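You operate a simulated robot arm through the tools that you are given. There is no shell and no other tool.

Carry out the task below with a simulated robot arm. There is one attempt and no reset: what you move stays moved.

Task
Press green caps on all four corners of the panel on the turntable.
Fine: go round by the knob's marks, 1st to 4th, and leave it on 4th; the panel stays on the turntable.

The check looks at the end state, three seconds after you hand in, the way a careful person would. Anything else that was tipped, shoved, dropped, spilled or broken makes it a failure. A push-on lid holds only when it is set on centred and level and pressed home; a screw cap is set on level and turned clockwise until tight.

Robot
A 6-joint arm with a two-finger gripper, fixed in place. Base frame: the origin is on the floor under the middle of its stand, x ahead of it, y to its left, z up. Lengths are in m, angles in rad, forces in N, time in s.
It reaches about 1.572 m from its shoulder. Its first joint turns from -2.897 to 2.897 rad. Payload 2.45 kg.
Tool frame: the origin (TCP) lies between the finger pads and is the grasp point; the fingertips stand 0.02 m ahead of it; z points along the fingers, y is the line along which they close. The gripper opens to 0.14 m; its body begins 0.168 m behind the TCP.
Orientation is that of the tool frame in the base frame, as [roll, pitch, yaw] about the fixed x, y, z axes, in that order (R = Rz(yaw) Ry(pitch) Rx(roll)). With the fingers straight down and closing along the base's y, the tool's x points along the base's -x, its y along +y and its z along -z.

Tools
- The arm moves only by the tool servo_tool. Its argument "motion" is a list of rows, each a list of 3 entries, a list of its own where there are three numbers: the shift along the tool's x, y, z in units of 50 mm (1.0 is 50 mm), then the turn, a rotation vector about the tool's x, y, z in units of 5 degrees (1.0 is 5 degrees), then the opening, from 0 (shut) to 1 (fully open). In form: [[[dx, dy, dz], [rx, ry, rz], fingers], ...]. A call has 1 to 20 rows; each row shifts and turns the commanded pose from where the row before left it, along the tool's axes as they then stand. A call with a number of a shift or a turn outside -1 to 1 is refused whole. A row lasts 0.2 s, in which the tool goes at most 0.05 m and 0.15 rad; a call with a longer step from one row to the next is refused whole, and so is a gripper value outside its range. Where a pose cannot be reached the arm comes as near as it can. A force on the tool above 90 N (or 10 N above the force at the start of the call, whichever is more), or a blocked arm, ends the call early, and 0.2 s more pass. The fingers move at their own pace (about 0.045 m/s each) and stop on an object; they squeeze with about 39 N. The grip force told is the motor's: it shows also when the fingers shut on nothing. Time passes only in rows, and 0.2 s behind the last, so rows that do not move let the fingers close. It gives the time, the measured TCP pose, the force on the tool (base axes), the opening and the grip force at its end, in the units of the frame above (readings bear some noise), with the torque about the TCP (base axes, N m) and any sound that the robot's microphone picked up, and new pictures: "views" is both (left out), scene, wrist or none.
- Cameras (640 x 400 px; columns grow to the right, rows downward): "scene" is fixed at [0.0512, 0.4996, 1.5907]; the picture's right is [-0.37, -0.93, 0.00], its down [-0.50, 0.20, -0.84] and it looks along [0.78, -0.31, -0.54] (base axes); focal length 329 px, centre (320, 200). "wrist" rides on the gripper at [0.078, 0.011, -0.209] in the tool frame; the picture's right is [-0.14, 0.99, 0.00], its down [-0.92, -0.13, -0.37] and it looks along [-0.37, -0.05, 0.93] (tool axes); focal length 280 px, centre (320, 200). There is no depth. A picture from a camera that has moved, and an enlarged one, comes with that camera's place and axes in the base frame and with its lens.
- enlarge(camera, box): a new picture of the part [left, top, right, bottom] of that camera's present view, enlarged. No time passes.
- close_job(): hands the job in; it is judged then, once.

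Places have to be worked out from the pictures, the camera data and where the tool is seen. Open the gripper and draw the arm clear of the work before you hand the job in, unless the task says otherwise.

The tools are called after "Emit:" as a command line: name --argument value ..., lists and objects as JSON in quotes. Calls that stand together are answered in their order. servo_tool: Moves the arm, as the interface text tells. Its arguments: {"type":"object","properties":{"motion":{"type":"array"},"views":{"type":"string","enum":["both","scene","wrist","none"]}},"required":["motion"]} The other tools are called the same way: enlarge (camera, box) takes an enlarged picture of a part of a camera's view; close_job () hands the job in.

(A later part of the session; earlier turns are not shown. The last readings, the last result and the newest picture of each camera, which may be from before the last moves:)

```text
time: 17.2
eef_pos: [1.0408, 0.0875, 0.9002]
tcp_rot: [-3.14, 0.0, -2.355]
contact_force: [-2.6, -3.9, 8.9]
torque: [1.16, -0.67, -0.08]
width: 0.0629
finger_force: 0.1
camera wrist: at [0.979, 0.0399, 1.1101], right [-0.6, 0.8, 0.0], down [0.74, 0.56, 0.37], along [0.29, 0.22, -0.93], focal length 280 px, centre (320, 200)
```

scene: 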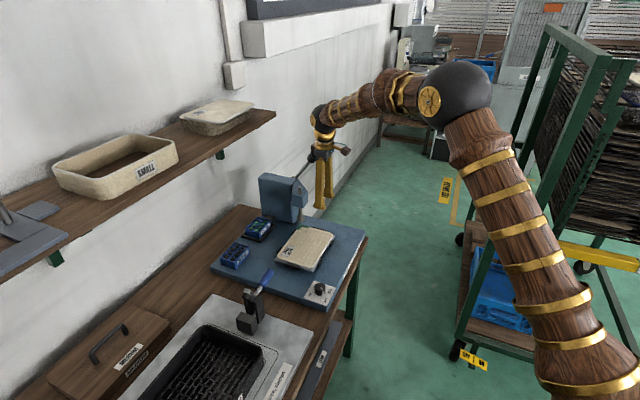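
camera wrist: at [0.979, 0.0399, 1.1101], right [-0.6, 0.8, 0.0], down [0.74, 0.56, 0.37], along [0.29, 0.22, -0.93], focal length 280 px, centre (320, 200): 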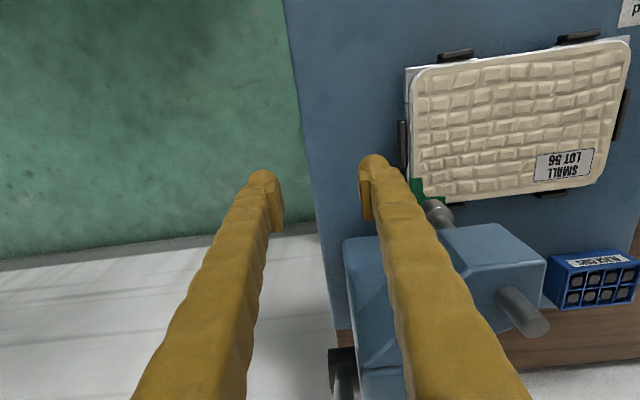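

Lever has sprung back up and a green cap sits on the corner. I rise straight up to clear the lever and look at how the cap sits.

Emit:
servo_tool --motion '[[[0.0, 0, -0.4], [0, 0, 0], 0.5], [[0.0, 0, -0.8], [0, 0, 0], 0.5], [[0.0, 0, -0.9], [0, 0, 0], 0.5], [[0.0, 0, -0.9], [0, 0, 0], 0.5], [[0.0, 0, -0.9], [0, 0, 0], 0.5], [[0.0, 0, -0.6], [0, 0, 0], 0.5]]' --views "both"

Emit:
enlarge --camera "scene" --box '[280, 205, 320, 240]'

Emit:
enlarge --camera "scene" --box '[240, 140, 345, 250]'

```text
time: 18.6
eef_pos: [1.0434, 0.0842, 1.1237]
tcp_rot: [3.141, 0.001, -2.355]
contact_force: [1.2, 0.8, -1.0]
torque: [0.03, 0.03, -0.03]
width: 0.0698
finger_force: 0.1
camera wrist: at [0.9805, 0.0371, 1.3333], right [-0.6, 0.8, 0.0], down [0.74, 0.56, 0.37], along [0.29, 0.22, -0.93], focal length 280 px, centre (320, 200)
```

scene: 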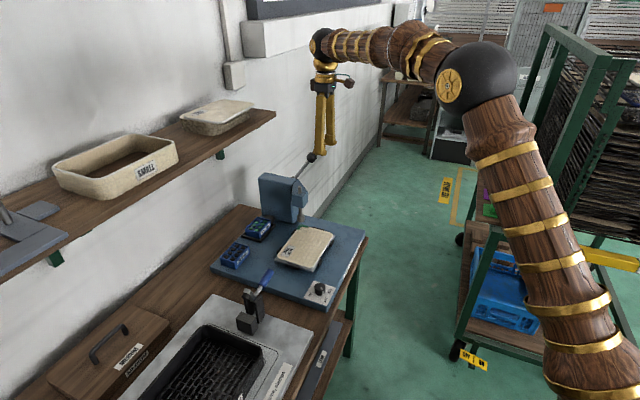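
wrist: 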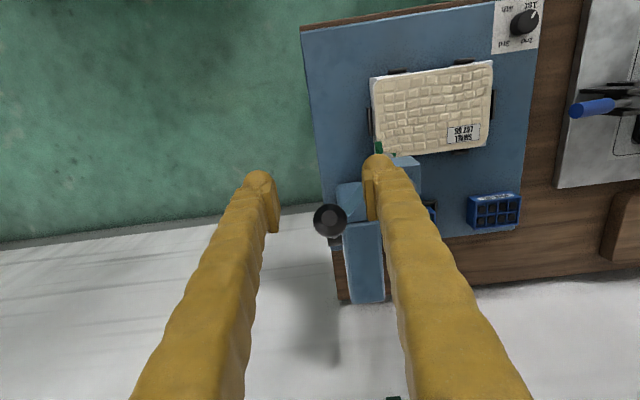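

```text
11.43 times, centred on (300, 222) of scene
camera zoom: at [0.0512, 0.4996, 1.5907], right [-0.37, -0.93, 0.0], down [-0.5, 0.2, -0.84], along [0.78, -0.31, -0.54], focal length 3759 px, centre (549, -57)
```

zoom: 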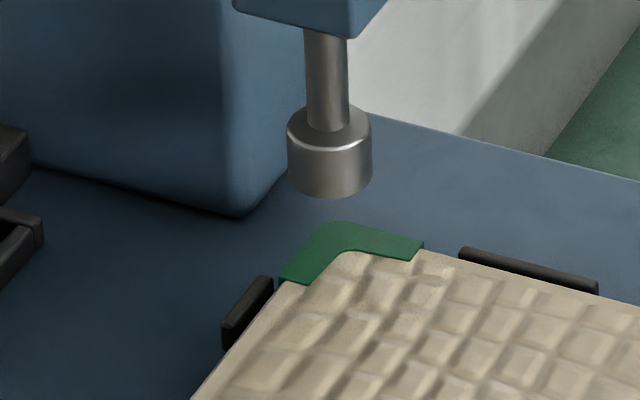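

```text
3.64 times, centred on (292, 195) of scene
camera zoom: at [0.0512, 0.4996, 1.5907], right [-0.37, -0.93, 0.0], down [-0.5, 0.2, -0.84], along [0.78, -0.31, -0.54], focal length 1196 px, centre (420, 218)
```

zoom: 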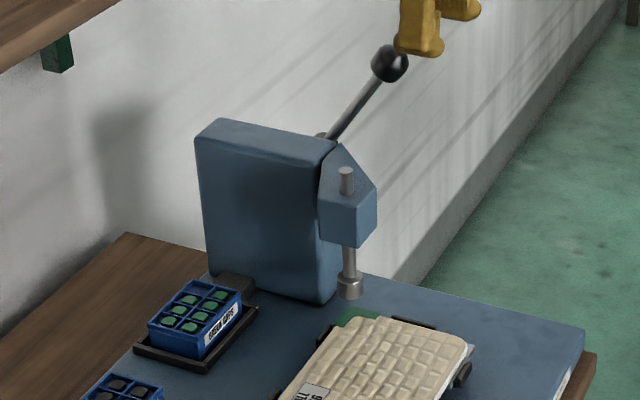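

A green cap now sits on corner 1 and the bin has 7 left. I zoom closely to judge whether it is level and fully home.

Emit:
enlarge --camera "scene" --box '[295, 221, 313, 233]'

Emit:
enlarge --camera "wrist" --box '[360, 130, 400, 165]'

Emit:
enlarge --camera "wrist" --box '[500, 0, 550, 40]'

```text
16.00 times, centred on (304, 227) of scene
camera zoom: at [0.0512, 0.4996, 1.5907], right [-0.37, -0.93, 0.0], down [-0.5, 0.2, -0.84], along [0.78, -0.31, -0.54], focal length 5262 px, centre (576, -232)
```

zoom: 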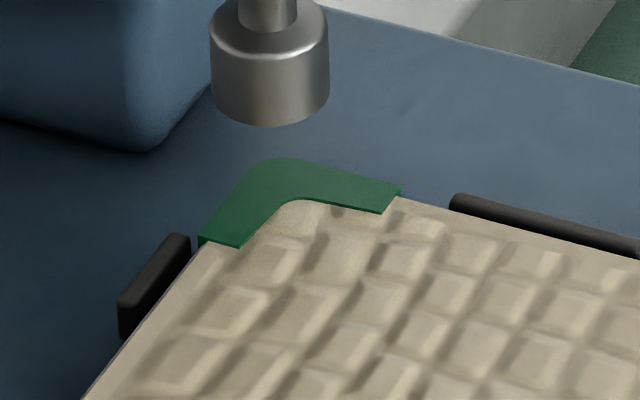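

```text
11.43 times, centred on (380, 148) of wrist
camera zoom: at [0.9805, 0.0371, 1.3333], right [-0.6, 0.8, 0.0], down [0.74, 0.56, 0.37], along [0.29, 0.22, -0.93], focal length 3204 px, centre (-366, 800)
```

zoom: 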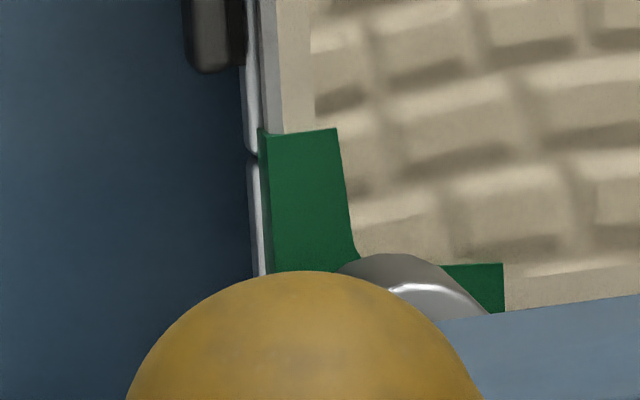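

```text
10.00 times, centred on (525, 20) of wrist
camera zoom: at [0.9805, 0.0371, 1.3333], right [-0.6, 0.8, 0.0], down [0.74, 0.56, 0.37], along [0.29, 0.22, -0.93], focal length 2804 px, centre (-1730, 2000)
```

zoom: 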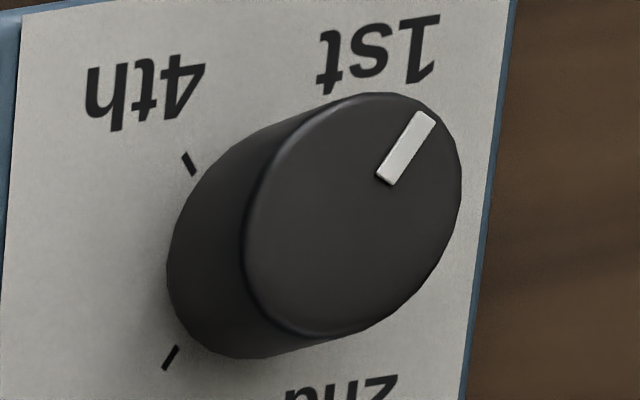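

Cap 1 looks flush and level; I'll inspect it again once the table has turned. Now the knob: I go above it at (0.7075, 0.239), yaw +15°, fingers reduced to ~56 mm so they stay off the panel.

Emit:
servo_tool --motion '[[[0.32, 0.868, 0], [0, 0, 0], 0.45], [[0.32, 0.868, 0], [0, 0, 0], 0.4], [[0.32, 0.868, 0], [0, 0, 0], 0.4], [[0.32, 0.868, 0], [0, 0, 0], 0.4], [[0.32, 0.868, 0], [0, 0, 0], 0.4], [[0.32, 0.868, 0], [0, 0, 0], 0.4], [[0.32, 0.868, 0], [0, 0, 0], 0.4], [[0.32, 0.868, 0], [0, 0, 0], 0.4], [[0, 0, 0.4], [0, 0, -1], 0.4], [[0, 0, 0.6], [0, 0, -1], 0.4], [[0, 0, 0.6], [0, 0, -1], 0.4]]' --views "both"

```text
time: 21.0
eef_pos: [0.7036, 0.2438, 1.0444]
tcp_rot: [3.141, 0.001, -2.093]
contact_force: [0.2, -0.6, 0.2]
torque: [0.04, 0.01, -0.01]
width: 0.0558
finger_force: 0.1
camera wrist: at [0.656, 0.1816, 1.2545], right [-0.79, 0.61, 0.0], down [0.57, 0.73, 0.37], along [0.23, 0.29, -0.93], focal length 280 px, centre (320, 200)
```

scene: 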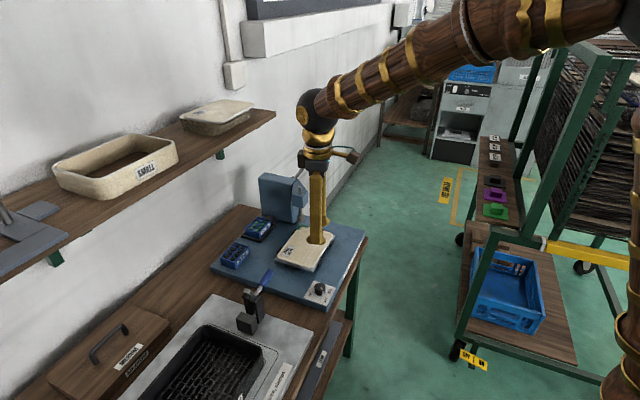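
wrist: 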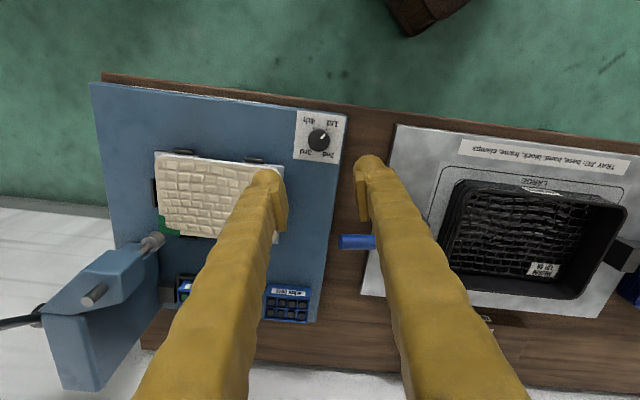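

Emit:
enlarge --camera "wrist" --box '[293, 110, 347, 165]'

Emit:
enlarge --camera "wrist" --box '[145, 210, 185, 245]'

```text
7.27 times, centred on (320, 138) of wrist
camera zoom: at [0.656, 0.1816, 1.2545], right [-0.79, 0.61, 0.0], down [0.57, 0.73, 0.37], along [0.23, 0.29, -0.93], focal length 2039 px, centre (320, 654)
```

zoom: 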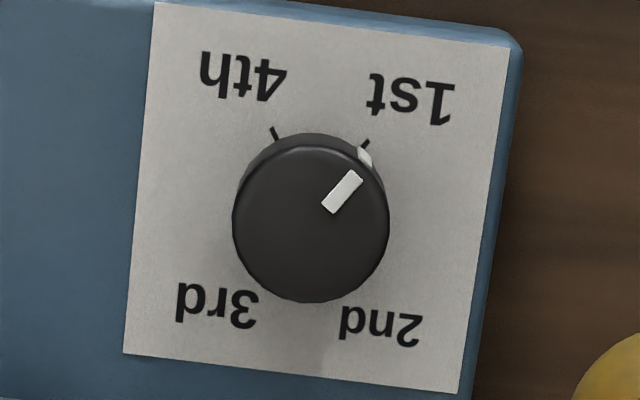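

```text
11.43 times, centred on (165, 228) of wrist
camera zoom: at [0.656, 0.1816, 1.2545], right [-0.79, 0.61, 0.0], down [0.57, 0.73, 0.37], along [0.23, 0.29, -0.93], focal length 3204 px, centre (2091, -114)
```

zoom: 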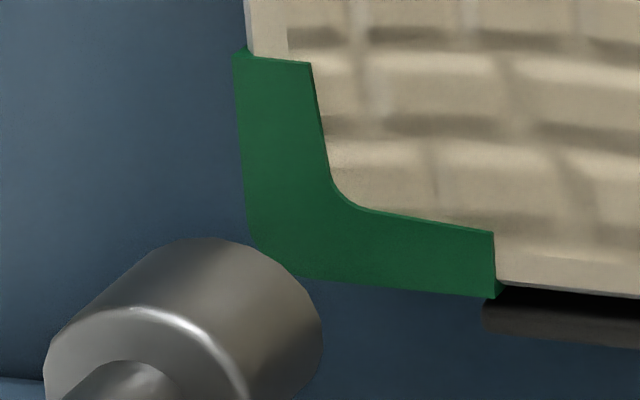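

Cap 1 is centred on the corner. I descend over the knob with a small xy correction.

Emit:
servo_tool --motion '[[[0.03, -0.045, 0.7], [0, 0, 0], 0.4], [[0.03, -0.045, 0.7], [0, 0, 0], 0.4], [[0, 0, 0.8], [0, 0, 0], 0.4], [[0, 0, 0.8], [0, 0, 0], 0.4], [[0, 0, 0.7], [0, 0, 0], 0.4], [[0, 0, 0], [0, 0, 0], 0.4]]' --views "both"

```text
time: 22.4
eef_pos: [0.706, 0.2374, 0.8581]
tcp_rot: [-3.141, 0.001, -2.096]
contact_force: [-0.3, 0.5, -0.2]
torque: [0.03, 0.0, 0.0]
width: 0.0558
finger_force: 0.0
camera wrist: at [0.6587, 0.1757, 1.0676], right [-0.79, 0.61, 0.0], down [0.57, 0.73, 0.37], along [0.23, 0.29, -0.93], focal length 280 px, centre (320, 200)
```

scene: 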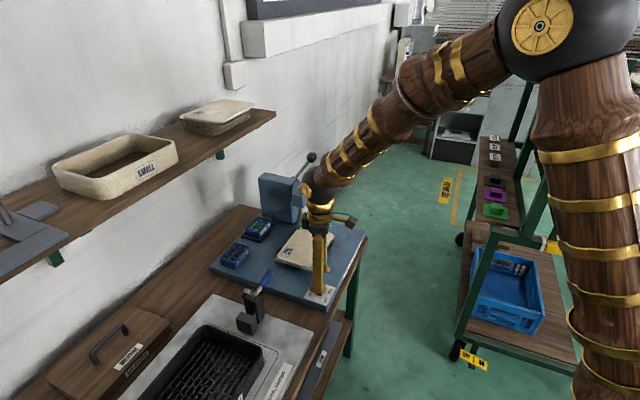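
wrist: 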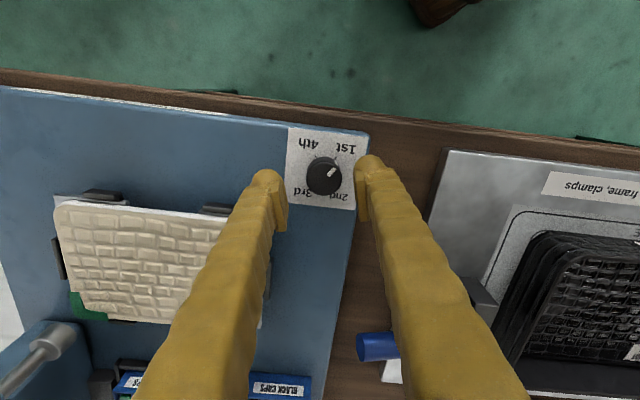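

Emit:
enlarge --camera "wrist" --box '[285, 135, 360, 215]'

```text
5.00 times, centred on (322, 175) of wrist
camera zoom: at [0.6587, 0.1757, 1.0676], right [-0.79, 0.61, 0.0], down [0.57, 0.73, 0.37], along [0.23, 0.29, -0.93], focal length 1402 px, centre (308, 325)
```

zoom: 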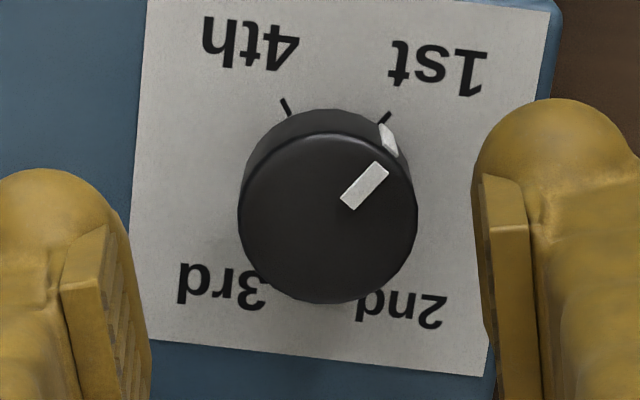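

Knob sits ~3 mm to +y and ~2 mm to +x of the tool axis; I correct and go down to TCP z ≈ 0.828, then close.

Emit:
servo_tool --motion '[[[0.03, 0.056, 0.3], [0, 0, 0], 0.4], [[0, 0, 0.3], [0, 0, 0], 0.4], [[0, 0, 0], [0, 0, 0], 0.4]]' --views "wrist"

```text
time: 23.2
eef_pos: [0.7029, 0.2389, 0.8283]
tcp_rot: [-3.141, -0.001, -2.094]
contact_force: [0.3, -0.1, -0.2]
torque: [0.01, -0.02, 0.03]
width: 0.056
finger_force: 0.1
camera wrist: at [0.6554, 0.1767, 1.0382], right [-0.79, 0.61, 0.0], down [0.57, 0.73, 0.37], along [0.23, 0.29, -0.93], focal length 280 px, centre (320, 200)
```

wrist: 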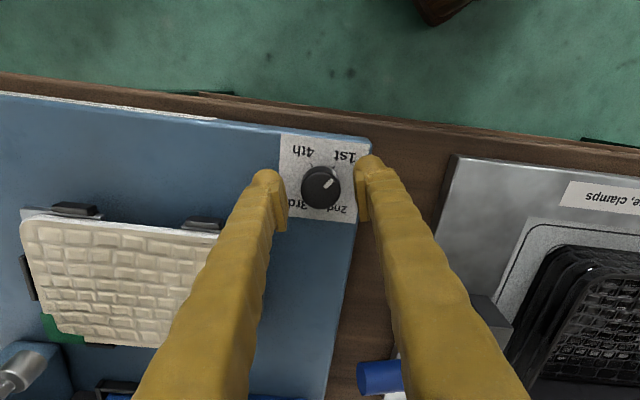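

Emit:
enlarge --camera "wrist" --box '[270, 140, 370, 230]'

```text
4.44 times, centred on (320, 185) of wrist
camera zoom: at [0.6554, 0.1767, 1.0382], right [-0.79, 0.61, 0.0], down [0.57, 0.73, 0.37], along [0.23, 0.29, -0.93], focal length 1246 px, centre (320, 267)
```

zoom: 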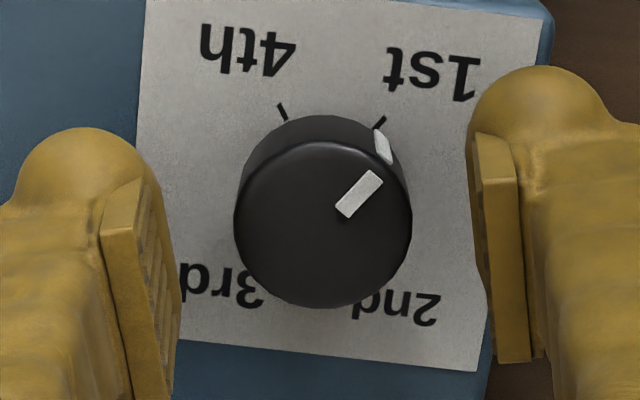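

Centred within ~1.5 mm. Close on the knob.

Emit:
servo_tool --motion '[[[0.03, 0.005, 0], [0, 0, 0], 0.4], [[0, 0, 0], [0, 0, 0], 0], [[0, 0, 0], [0, 0, 0], 0], [[0, 0, 0], [0, 0, 0], 0]]' --views "wrist"

```text
time: 24.3
eef_pos: [0.7028, 0.2394, 0.8374]
tcp_rot: [-3.137, 0.008, -2.094]
contact_force: [-31.9, 7.2, 103.4]
torque: [0.47, 1.62, -0.02]
width: 0.0104
finger_force: 23.5
stopped in row 4: the force on the tool passed its limit at 101 N (the readings are from after the stop); the commanded pose is now the measured one
camera wrist: at [0.6536, 0.1764, 1.047], right [-0.79, 0.61, 0.0], down [0.57, 0.73, 0.38], along [0.23, 0.29, -0.93], focal length 280 px, centre (320, 200)
```

wrist: 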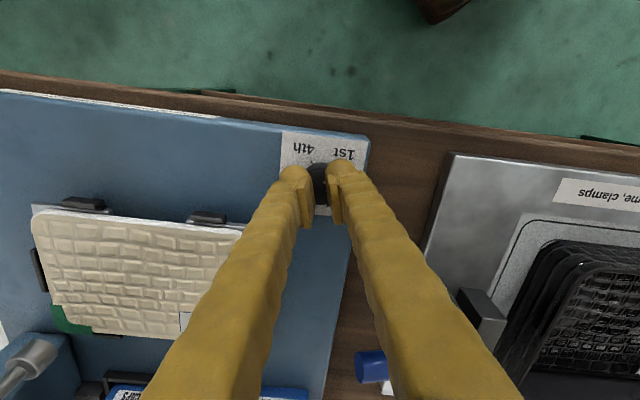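

The fingertips rode up over the knob's top (knob top is lower than I judged), pressing down ~100 N. I back off upward at once and open.

Emit:
servo_tool --motion '[[[0, 0, -0.2], [0, 0, 0], 0.1], [[0, 0, -0.4], [0, 0, 0], 0.4], [[0, 0, -0.2], [0, 0, 0], 0.4], [[0, 0, 0], [0, 0, 0], 0.4], [[0, 0, 0], [0, 0, 0], 0.4]]' --views "both"

Emit:
enlarge --camera "wrist" --box '[260, 110, 380, 230]'

Emit:
enlarge --camera "scene" --box '[290, 250, 350, 310]'

```text
time: 25.5
eef_pos: [0.7028, 0.2379, 0.8724]
tcp_rot: [-3.141, 0.003, -2.096]
contact_force: [-0.6, -0.6, 0.0]
torque: [0.01, -0.01, -0.01]
width: 0.0559
finger_force: 0.1
camera wrist: at [0.6537, 0.1763, 1.0823], right [-0.79, 0.61, 0.0], down [0.57, 0.73, 0.37], along [0.23, 0.29, -0.93], focal length 280 px, centre (320, 200)
```

scene: 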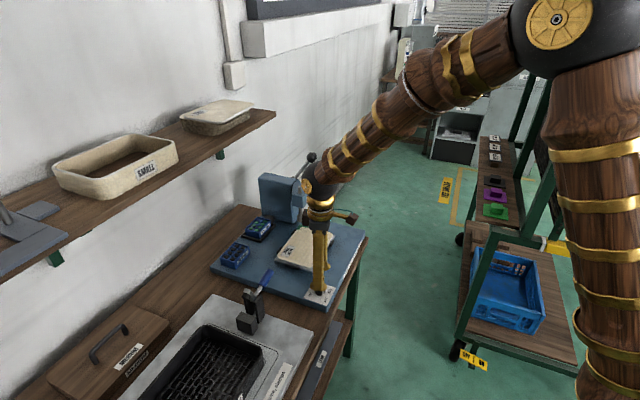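
wrist: 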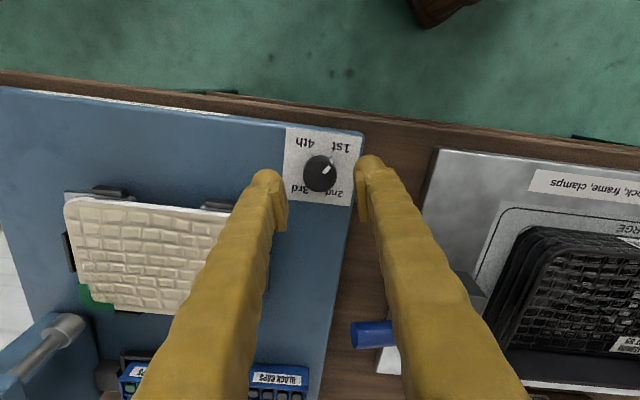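

```text
3.33 times, centred on (320, 170) of wrist
camera zoom: at [0.6537, 0.1763, 1.0823], right [-0.79, 0.61, 0.0], down [0.57, 0.73, 0.37], along [0.23, 0.29, -0.93], focal length 935 px, centre (320, 300)
```

zoom: 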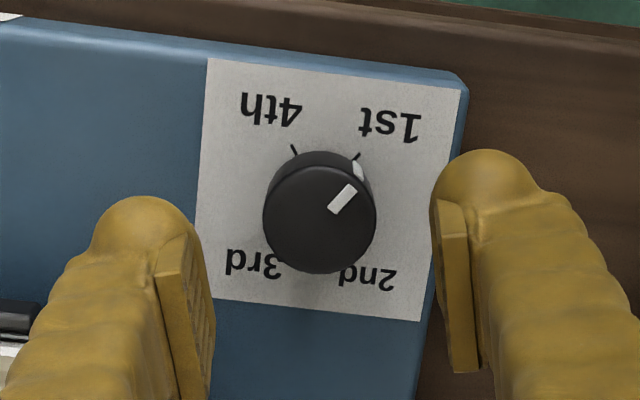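

```text
6.67 times, centred on (320, 280) of scene
camera zoom: at [0.0512, 0.4996, 1.5907], right [-0.37, -0.93, 0.0], down [-0.5, 0.2, -0.84], along [0.78, -0.31, -0.54], focal length 2193 px, centre (320, -333)
```

zoom: 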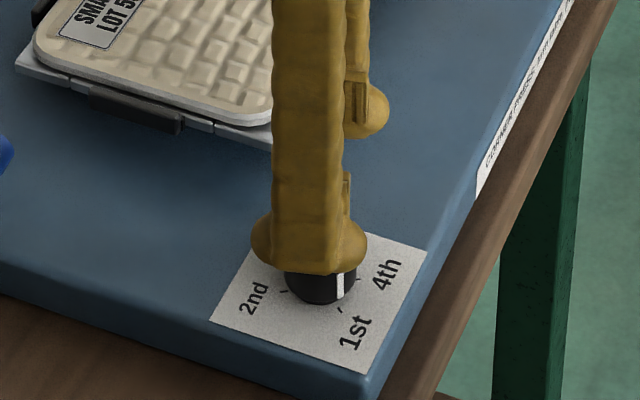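

The knob is still at 1st and unharmed. Its top is really ≈ 0.816, so the pads were only on the rim; I go lower this time (TCP ≈ 0.816, tips just above the plate) before closing.

Emit:
servo_tool --motion '[[[-0.015, 0, 0.5], [0, 0, 0], 0.4], [[0, 0, 0.4], [0, 0, 0], 0.4], [[0, 0, 0.22], [0, 0, 0], 0.4], [[0, 0, 0], [0, 0, 0], 0.4]]' --views "wrist"

Emit:
enlarge --camera "scene" --box '[300, 260, 345, 305]'

Emit:
enlarge --camera "wrist" --box '[260, 140, 380, 240]'

```text
time: 26.5
eef_pos: [0.7037, 0.2386, 0.815]
tcp_rot: [-3.14, 0.002, -2.094]
contact_force: [-0.6, -0.2, -0.1]
torque: [0.01, -0.01, 0.01]
width: 0.0559
finger_force: 0.1
camera wrist: at [0.6547, 0.1763, 1.0245], right [-0.79, 0.61, 0.0], down [0.57, 0.73, 0.37], along [0.23, 0.29, -0.93], focal length 280 px, centre (320, 200)
```

wrist: 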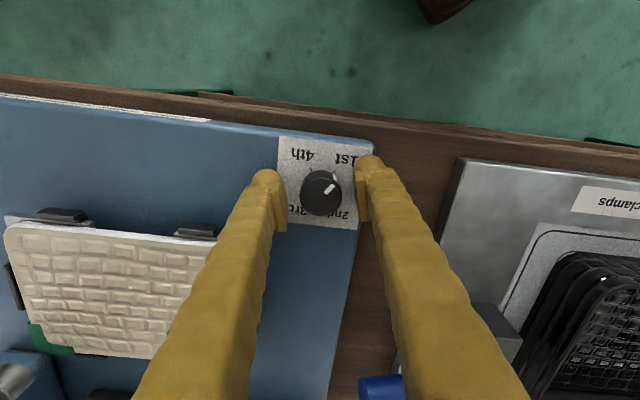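

```text
8.89 times, centred on (322, 282) of scene
camera zoom: at [0.0512, 0.4996, 1.5907], right [-0.37, -0.93, 0.0], down [-0.5, 0.2, -0.84], along [0.78, -0.31, -0.54], focal length 2924 px, centre (298, -533)
```

zoom: 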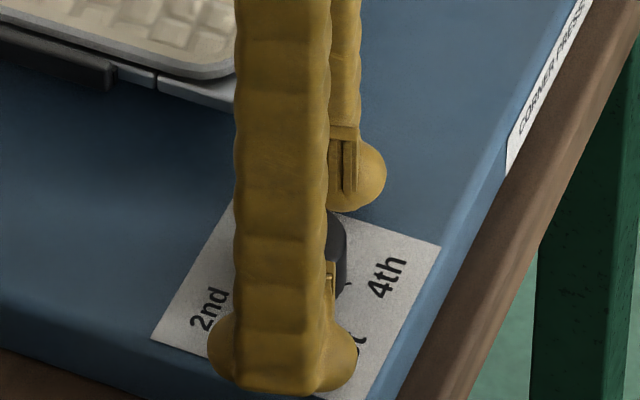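

```text
4.00 times, centred on (320, 190) of wrist
camera zoom: at [0.6547, 0.1763, 1.0245], right [-0.79, 0.61, 0.0], down [0.57, 0.73, 0.37], along [0.23, 0.29, -0.93], focal length 1122 px, centre (320, 240)
```

zoom: 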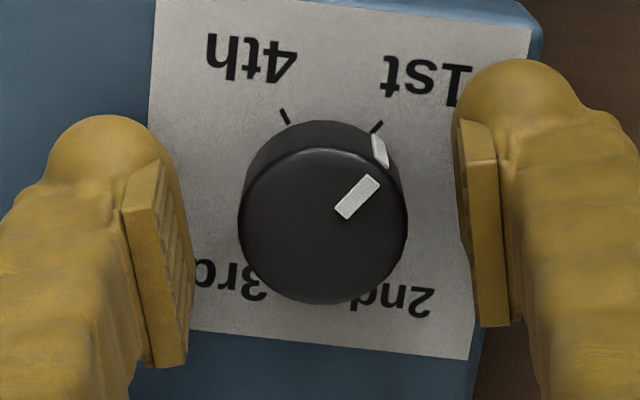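

Well centred and still no contact. Close on the knob.

Emit:
servo_tool --motion '[[[0, 0, 0], [0, 0, 0], 0.2], [[0, 0, 0], [0, 0, 0], 0.15], [[0, 0, 0], [0, 0, 0], 0.1]]' --views "wrist"

```text
time: 27.3
eef_pos: [0.7034, 0.2389, 0.814]
tcp_rot: [-3.141, 0.002, -2.095]
contact_force: [-8.3, 8.3, 0.2]
torque: [0.1, 0.08, -0.04]
width: 0.0324
finger_force: 35.0
camera wrist: at [0.6544, 0.1766, 1.0245], right [-0.79, 0.61, 0.0], down [0.57, 0.73, 0.37], along [0.23, 0.29, -0.93], focal length 280 px, centre (320, 200)
```

wrist: 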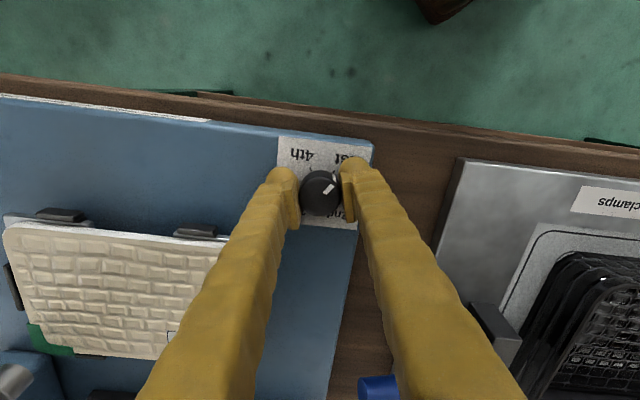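

Knob held (32 mm, 35 N, no vertical load). I turn it clockwise 20° to see the response.

Emit:
servo_tool --motion '[[[0, 0, 0], [0, 0, 1], 0], [[0, 0, 0], [0, 0, 1], 0], [[0, 0, 0], [0, 0, 1], 0], [[0, 0, 0], [0, 0, 1], 0]]' --views "both"

```text
time: 28.3
eef_pos: [0.7022, 0.2382, 0.814]
tcp_rot: [3.141, 0.002, -2.443]
contact_force: [-10.6, 15.9, -29.4]
torque: [0.16, 0.04, 0.0]
width: 0.0324
finger_force: 44.8
camera wrist: at [0.6361, 0.1971, 1.0246], right [-0.53, 0.85, 0.0], down [0.79, 0.49, 0.37], along [0.31, 0.2, -0.93], focal length 280 px, centre (320, 200)
```

scene: 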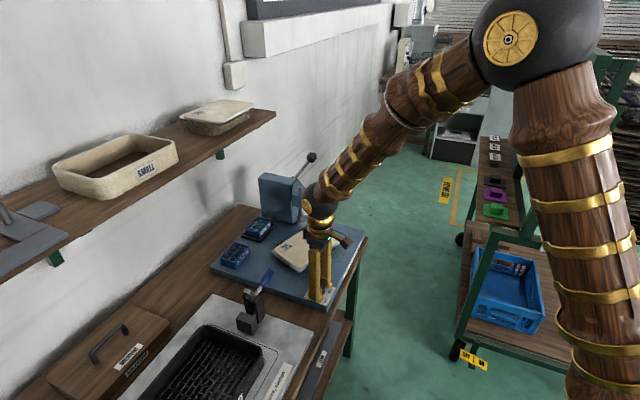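
wrist: 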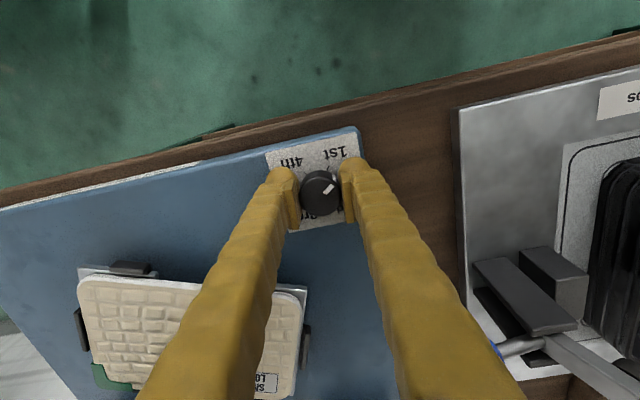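

The table turns with the knob. I continue clockwise.

Emit:
servo_tool --motion '[[[0, 0, 0], [0, 0, 1], 0], [[0, 0, 0], [0, 0, 1], 0], [[0, 0, 0], [0, 0, 1], 0], [[0, 0, 0], [0, 0, 1], 0], [[0, 0, 0], [0, 0, 1], 0], [[0, 0, 0], [0, 0, 1], 0], [[0, 0, 0], [0, 0, 1], 0], [[0, 0, 0], [0, 0, 1], 0]]' --views "both"

```text
time: 30.1
eef_pos: [0.7028, 0.2385, 0.8169]
tcp_rot: [3.14, 0.003, -3.141]
contact_force: [-23.7, 28.3, -18.5]
torque: [0.24, 0.4, 0.01]
width: 0.0321
finger_force: 44.5
camera wrist: at [0.6248, 0.25, 1.0265], right [0.14, 0.99, 0.0], down [0.92, -0.13, 0.37], along [0.37, -0.05, -0.93], focal length 280 px, centre (320, 200)
```

scene: 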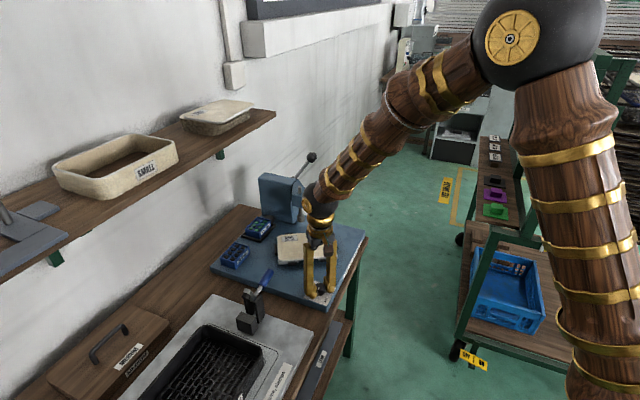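
wrist: 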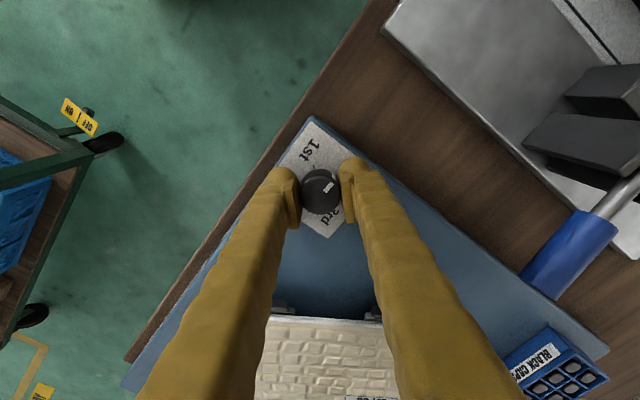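

60° turned, pointer following. I relieve the side load a little and continue 40° more.

Emit:
servo_tool --motion '[[[0.03, 0.03, 0.04], [0, 0, 1], 0], [[0, 0, 0], [0, 0, 1], 0], [[0, 0, 0], [0, 0, 1], 0], [[0, 0, 0], [0, 0, 1], 0], [[0, 0, 0], [0, 0, 1], 0], [[0, 0, 0], [0, 0, 1], 0], [[0, 0, 0], [0, 0, 1], 0], [[0, 0, 0], [0, 0, 1], 0]]' --views "both"

Emit:
enlarge --camera "wrist" --box '[260, 130, 380, 250]'

```text
time: 31.9
eef_pos: [0.7022, 0.2408, 0.8146]
tcp_rot: [3.138, 0.004, 2.441]
contact_force: [16.6, -30.5, 19.8]
torque: [-0.35, -0.21, -0.04]
width: 0.0322
finger_force: 45.3
camera wrist: at [0.649, 0.2987, 1.0242], right [0.74, 0.67, 0.0], down [0.62, -0.69, 0.37], along [0.25, -0.27, -0.93], focal length 280 px, centre (320, 200)
```

scene: 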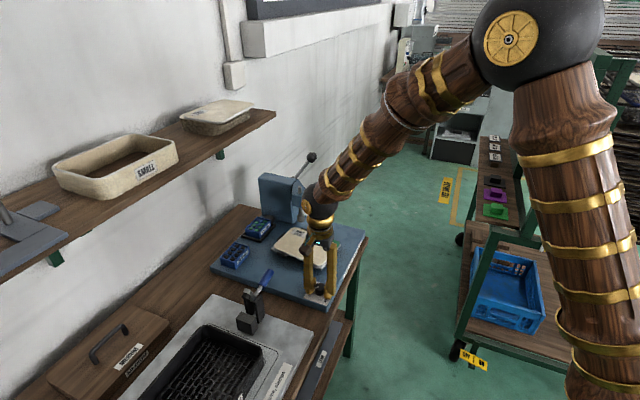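
wrist: 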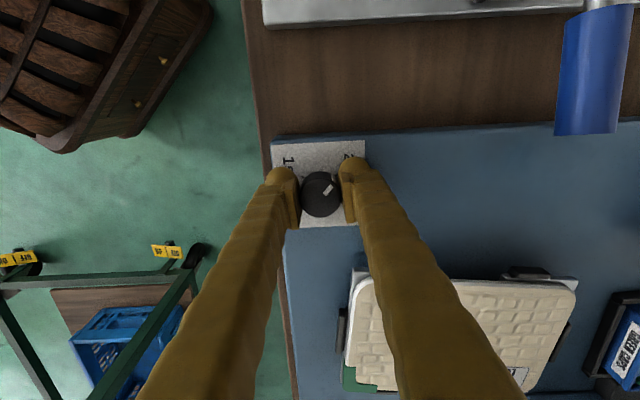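

```text
3.33 times, centred on (320, 190) of wrist
camera zoom: at [0.649, 0.2987, 1.0242], right [0.74, 0.67, 0.0], down [0.62, -0.69, 0.37], along [0.25, -0.27, -0.93], focal length 935 px, centre (320, 233)
```

zoom: 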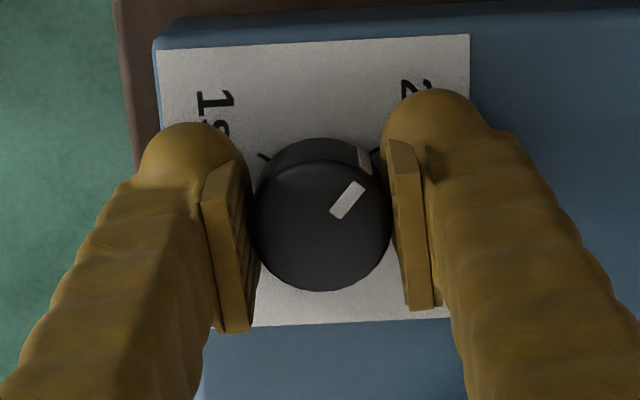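

100° turned; the pointer is about 8–11° short of the 2nd tick. I turn 8° more and re-measure.

Emit:
servo_tool --motion '[[[-0.01, -0.02, 0], [0, 0, 1], 0], [[0, 0, 0], [0, 0, 0.6], 0], [[0, 0, 0], [0, 0, 0], 0]]' --views "both"

Emit:
enlarge --camera "wrist" --box '[280, 140, 370, 230]'

Emit:
enlarge --camera "scene" --box '[255, 190, 345, 280]'

```text
time: 32.7
eef_pos: [0.7022, 0.2398, 0.8138]
tcp_rot: [3.139, 0.0, 2.304]
contact_force: [23.3, 19.8, -5.1]
torque: [0.27, -0.21, -0.03]
width: 0.032
finger_force: 44.9
camera wrist: at [0.6575, 0.3054, 1.0243], right [0.83, 0.56, 0.0], down [0.52, -0.77, 0.37], along [0.21, -0.3, -0.93], focal length 280 px, centre (320, 200)
```

scene: 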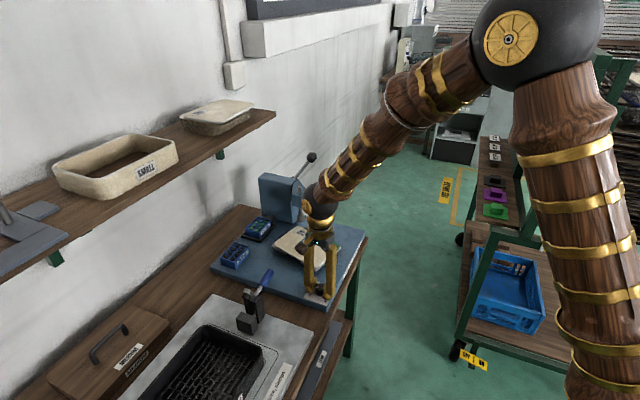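
wrist: 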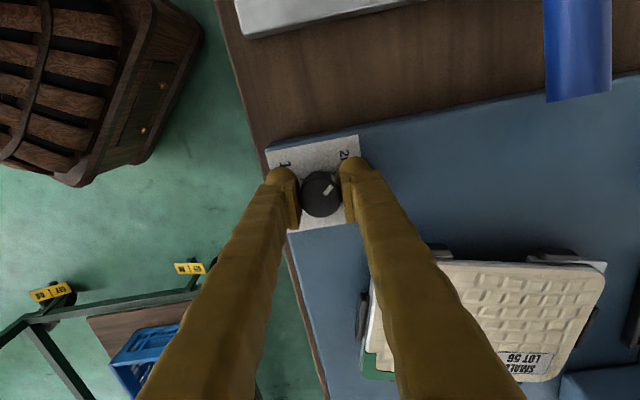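

```text
4.44 times, centred on (325, 185) of wrist
camera zoom: at [0.6575, 0.3054, 1.0243], right [0.83, 0.56, 0.0], down [0.52, -0.77, 0.37], along [0.21, -0.3, -0.93], focal length 1246 px, centre (298, 267)
```

zoom: 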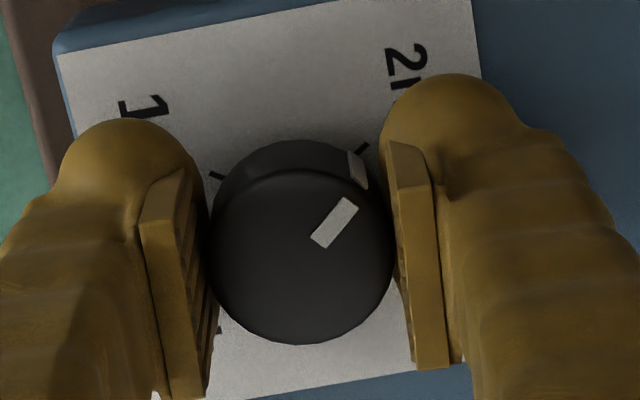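

```text
4.44 times, centred on (300, 235) of scene
camera zoom: at [0.0512, 0.4996, 1.5907], right [-0.37, -0.93, 0.0], down [-0.5, 0.2, -0.84], along [0.78, -0.31, -0.54], focal length 1462 px, centre (409, 44)
```

zoom: 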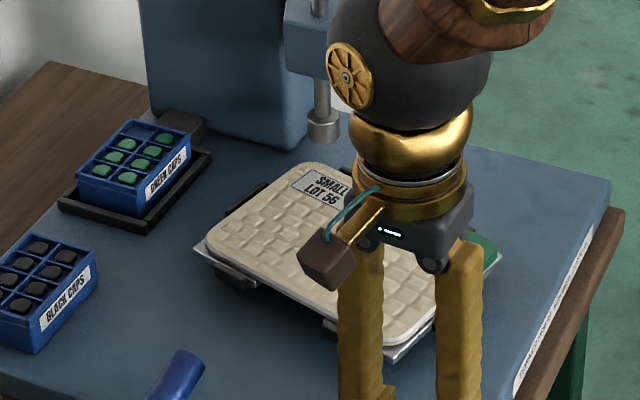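

Comparing with the start picture, the pointer has slipped ~5° in the grip, so it's ~5° short of 2nd. I turn 5° more and re-measure.

Emit:
servo_tool --motion '[[[0, 0, 0], [0, 0, 0.6], 0], [[0, 0, 0], [0, 0, 0.6], 0], [[0, 0, 0], [0, 0, 0], 0]]' --views "wrist"

Emit:
enlarge --camera "wrist" --box '[285, 140, 365, 220]'

```text
time: 33.5
eef_pos: [0.702, 0.2402, 0.8139]
tcp_rot: [3.139, 0.001, 2.198]
contact_force: [23.2, 43.2, -18.0]
torque: [0.4, -0.01, 0.07]
width: 0.0326
finger_force: 44.9
camera wrist: at [0.6648, 0.3098, 1.0244], right [0.88, 0.47, 0.0], down [0.44, -0.82, 0.37], along [0.18, -0.32, -0.93], focal length 280 px, centre (320, 200)
```

wrist: 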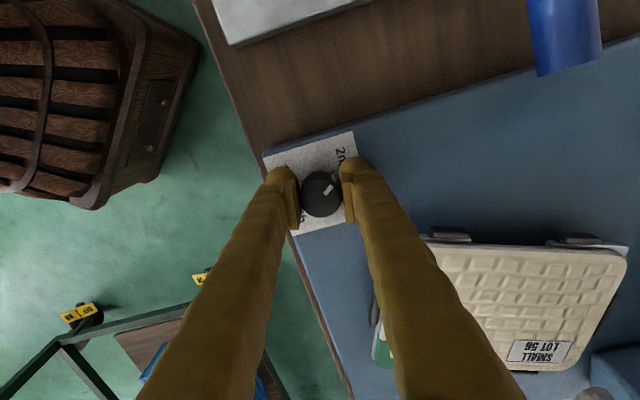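

```text
5.00 times, centred on (325, 180) of wrist
camera zoom: at [0.6648, 0.3098, 1.0244], right [0.88, 0.47, 0.0], down [0.44, -0.82, 0.37], along [0.18, -0.32, -0.93], focal length 1402 px, centre (295, 300)
```

zoom: 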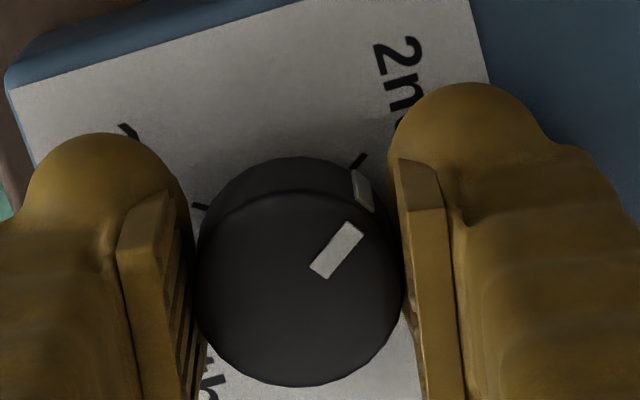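

Pointer-to-tick geometry now matches the start alignment, so it's on 2nd. I relieve the side load, open and rise to check with a clear view.

Emit:
servo_tool --motion '[[[0.02, 0.04, 0], [0, 0, 0], 0], [[0, 0, 0], [0, 0, 0], 0.4], [[0, 0, 0], [0, 0, 0], 0.4], [[0, 0, 0], [0, 0, 0], 0.4], [[0, 0, -0.6], [0, 0, 0], 0.4], [[0, 0, -1], [0, 0, 0], 0.4], [[0, 0, -1], [0, 0, 0], 0.4], [[0, 0, -1], [0, 0, 0], 0.4], [[0, 0, -1], [0, 0, 0], 0.4], [[0, 0, -1], [0, 0, 0], 0.4]]' --views "both"

Emit:
enlarge --camera "wrist" --box '[295, 110, 345, 160]'

Emit:
enlarge --camera "scene" --box '[255, 190, 345, 300]'

```text
time: 35.7
eef_pos: [0.7006, 0.2412, 1.0943]
tcp_rot: [3.14, 0.001, 2.199]
contact_force: [-0.9, 0.7, 0.1]
torque: [0.04, -0.01, 0.0]
width: 0.056
finger_force: 0.0
camera wrist: at [0.664, 0.3105, 1.3055], right [0.88, 0.47, 0.0], down [0.44, -0.82, 0.37], along [0.18, -0.32, -0.93], focal length 280 px, centre (320, 200)
```

scene: 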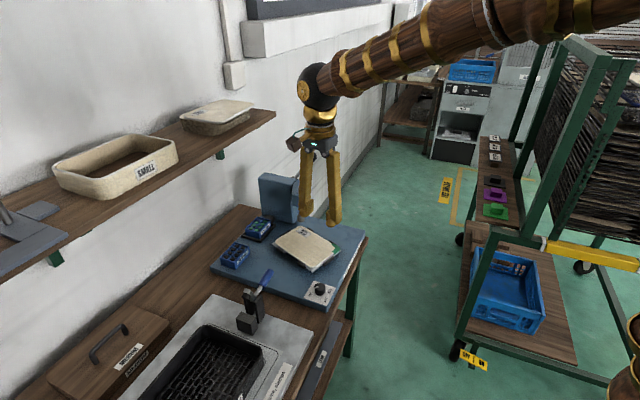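
wrist: 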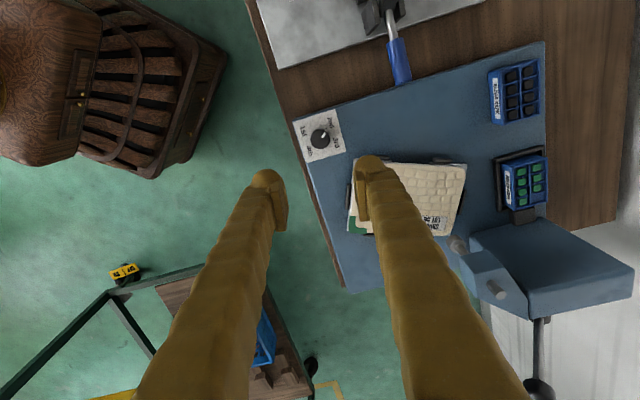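

```text
8.00 times, centred on (320, 135) of wrist
camera zoom: at [0.664, 0.3105, 1.3055], right [0.88, 0.47, 0.0], down [0.44, -0.82, 0.37], along [0.18, -0.32, -0.93], focal length 2243 px, centre (320, 720)
```

zoom: 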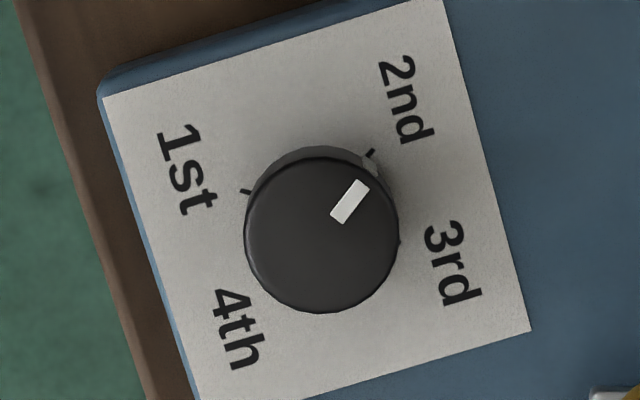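

```text
3.64 times, centred on (300, 245) of scene
camera zoom: at [0.0512, 0.4996, 1.5907], right [-0.37, -0.93, 0.0], down [-0.5, 0.2, -0.84], along [0.78, -0.31, -0.54], focal length 1196 px, centre (393, 36)
```

zoom: 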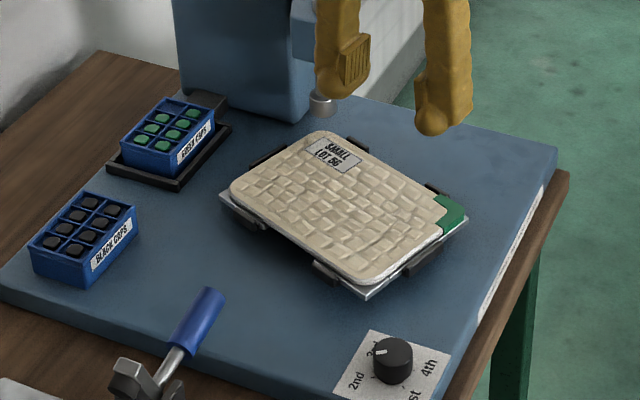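

Near 2nd. I zoom to the limit to quantify the pointer error, and look at corner 2 under the ram and cap 1.

Emit:
enlarge --camera "wrist" --box '[308, 126, 332, 150]'

Emit:
enlarge --camera "scene" --box '[308, 278, 333, 303]'

Emit:
enlarge --camera "scene" --box '[322, 238, 346, 262]'

Emit:
enlarge --camera "scene" --box '[285, 205, 325, 240]'

```text
16.00 times, centred on (320, 138) of wrist
camera zoom: at [0.664, 0.3105, 1.3055], right [0.88, 0.47, 0.0], down [0.44, -0.82, 0.37], along [0.18, -0.32, -0.93], focal length 4486 px, centre (320, 1192)
```

zoom: 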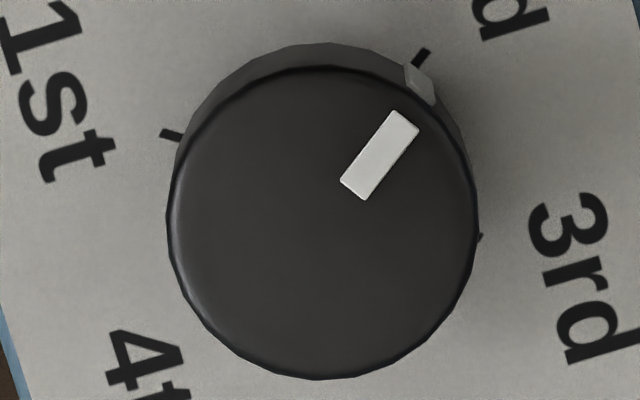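

```text
16.00 times, centred on (320, 290) of scene
camera zoom: at [0.0512, 0.4996, 1.5907], right [-0.37, -0.93, 0.0], down [-0.5, 0.2, -0.84], along [0.78, -0.31, -0.54], focal length 5262 px, centre (312, -1248)
```

zoom: 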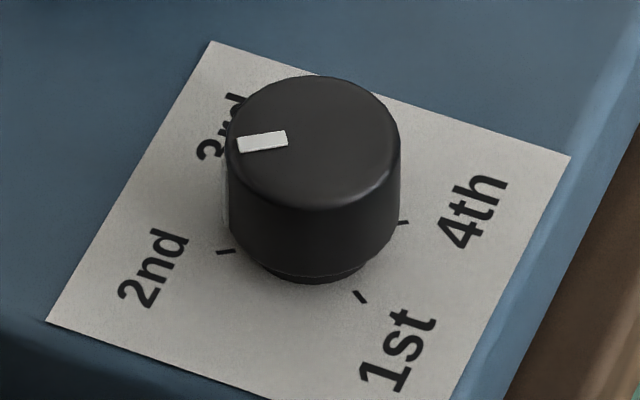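

```text
16.00 times, centred on (334, 250) of scene
camera zoom: at [0.0512, 0.4996, 1.5907], right [-0.37, -0.93, 0.0], down [-0.5, 0.2, -0.84], along [0.78, -0.31, -0.54], focal length 5262 px, centre (96, -600)
```

zoom: 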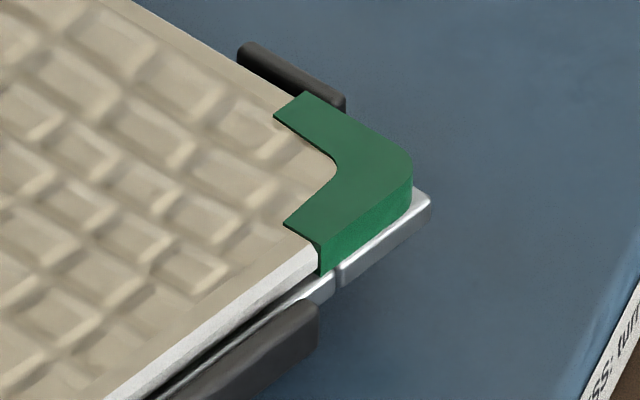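

```text
11.43 times, centred on (305, 222) of scene
camera zoom: at [0.0512, 0.4996, 1.5907], right [-0.37, -0.93, 0.0], down [-0.5, 0.2, -0.84], along [0.78, -0.31, -0.54], focal length 3759 px, centre (491, -57)
```

zoom: 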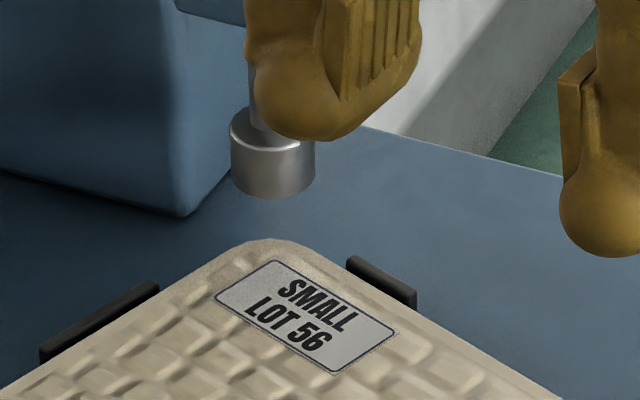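

Cap 1 is fully home (lip down to the frame plate), the pointer is on 2nd within ~2°, and corner 2 lies under the ram. I turn the tool back to the lever yaw and go above the ball.

Emit:
servo_tool --motion '[[[0, 0, 0], [0, 0, -1], 0.5], [[0, 0, -0.2], [0, 0, -1], 0.5], [[0, 0, -0.2], [0, 0, -1], 0.5], [[0, 0, -0.2], [0, 0, -1], 0.5], [[0, 0, -0.2], [0, 0, -1], 0.55], [[0, 0, -0.2], [0, 0, -1], 0.55], [[0, 0, -0.2], [0, 0, -1], 0.55], [[0, 0, -0.2], [0, 0, -1], 0.55], [[0, 0, -0.2], [0, 0, -1], 0.55], [[0, 0, -0.2], [0, 0, -1], 0.55], [[0, 0, -0.2], [0, 0, -1], 0.55], [[0, 0, 0], [0, 0, -1], 0.55], [[0, 0, 0], [0, 0, -1], 0.55], [[0, 0, 0], [0, 0, -1], 0.55], [[0, 0, 0], [0, 0, -1], 0.55], [[0, 0, 0], [0, 0, -1], 0.55], [[0, 0, 0], [0, 0, -1], 0.55], [[0, 0, 0], [0, 0, -1], 0.55], [[0, 0, 0], [0, 0, -1], 0.55], [[0, 0, 0], [0, 0, -0.8], 0.55]]' --views "none"

Emit:
servo_tool --motion '[[[-0.401, -0.775, 0], [0, 0, 0], 0.55], [[-0.401, -0.775, 0], [0, 0, 0], 0.55], [[-0.401, -0.775, 0], [0, 0, 0], 0.55], [[-0.401, -0.775, 0], [0, 0, 0], 0.55], [[-0.401, -0.775, 0], [0, 0, 0], 0.55], [[-0.401, -0.775, 0], [0, 0, 0], 0.55], [[-0.401, -0.775, 0], [0, 0, 0], 0.55], [[-0.401, -0.775, 0], [0, 0, 0], 0.55], [[-0.401, -0.775, 0], [0, 0, 0], 0.55], [[0, 0, 0], [0, 0, 0], 0.55]]' --views "both"

```text
time: 39.9
eef_pos: [0.701, 0.2417, 1.1953]
tcp_rot: [3.141, 0.004, -2.355]
contact_force: [-0.5, -0.8, 0.5]
torque: [0.0, 0.0, 0.01]
width: 0.0769
finger_force: 0.2
```

```text
time: 42.1
eef_pos: [1.0785, 0.1214, 1.1966]
tcp_rot: [3.14, 0.003, -2.357]
contact_force: [0.4, 0.2, -0.2]
torque: [0.02, -0.01, 0.02]
width: 0.0773
finger_force: 0.1
camera wrist: at [1.0141, 0.075, 1.4063], right [-0.6, 0.8, 0.0], down [0.74, 0.56, 0.37], along [0.3, 0.22, -0.93], focal length 280 px, centre (320, 200)
```

scene: 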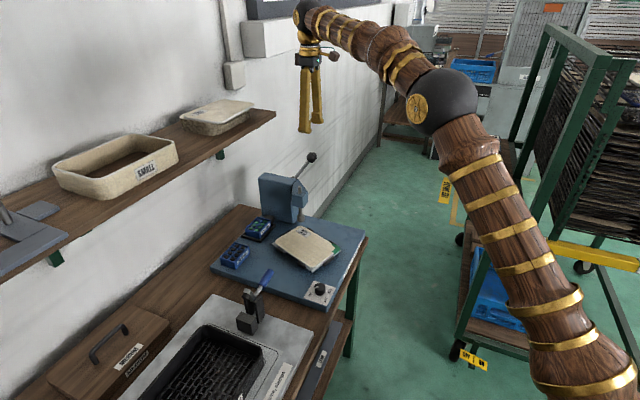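
wrist: 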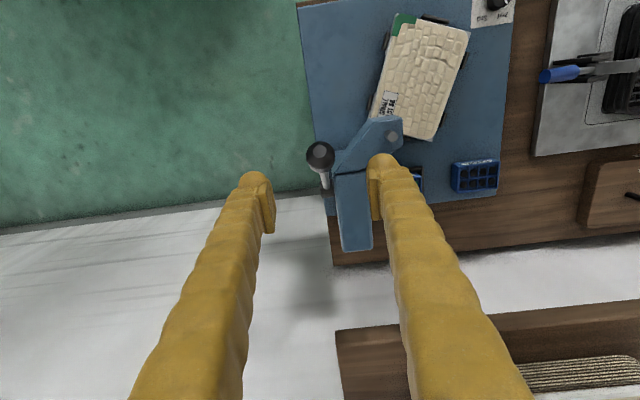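

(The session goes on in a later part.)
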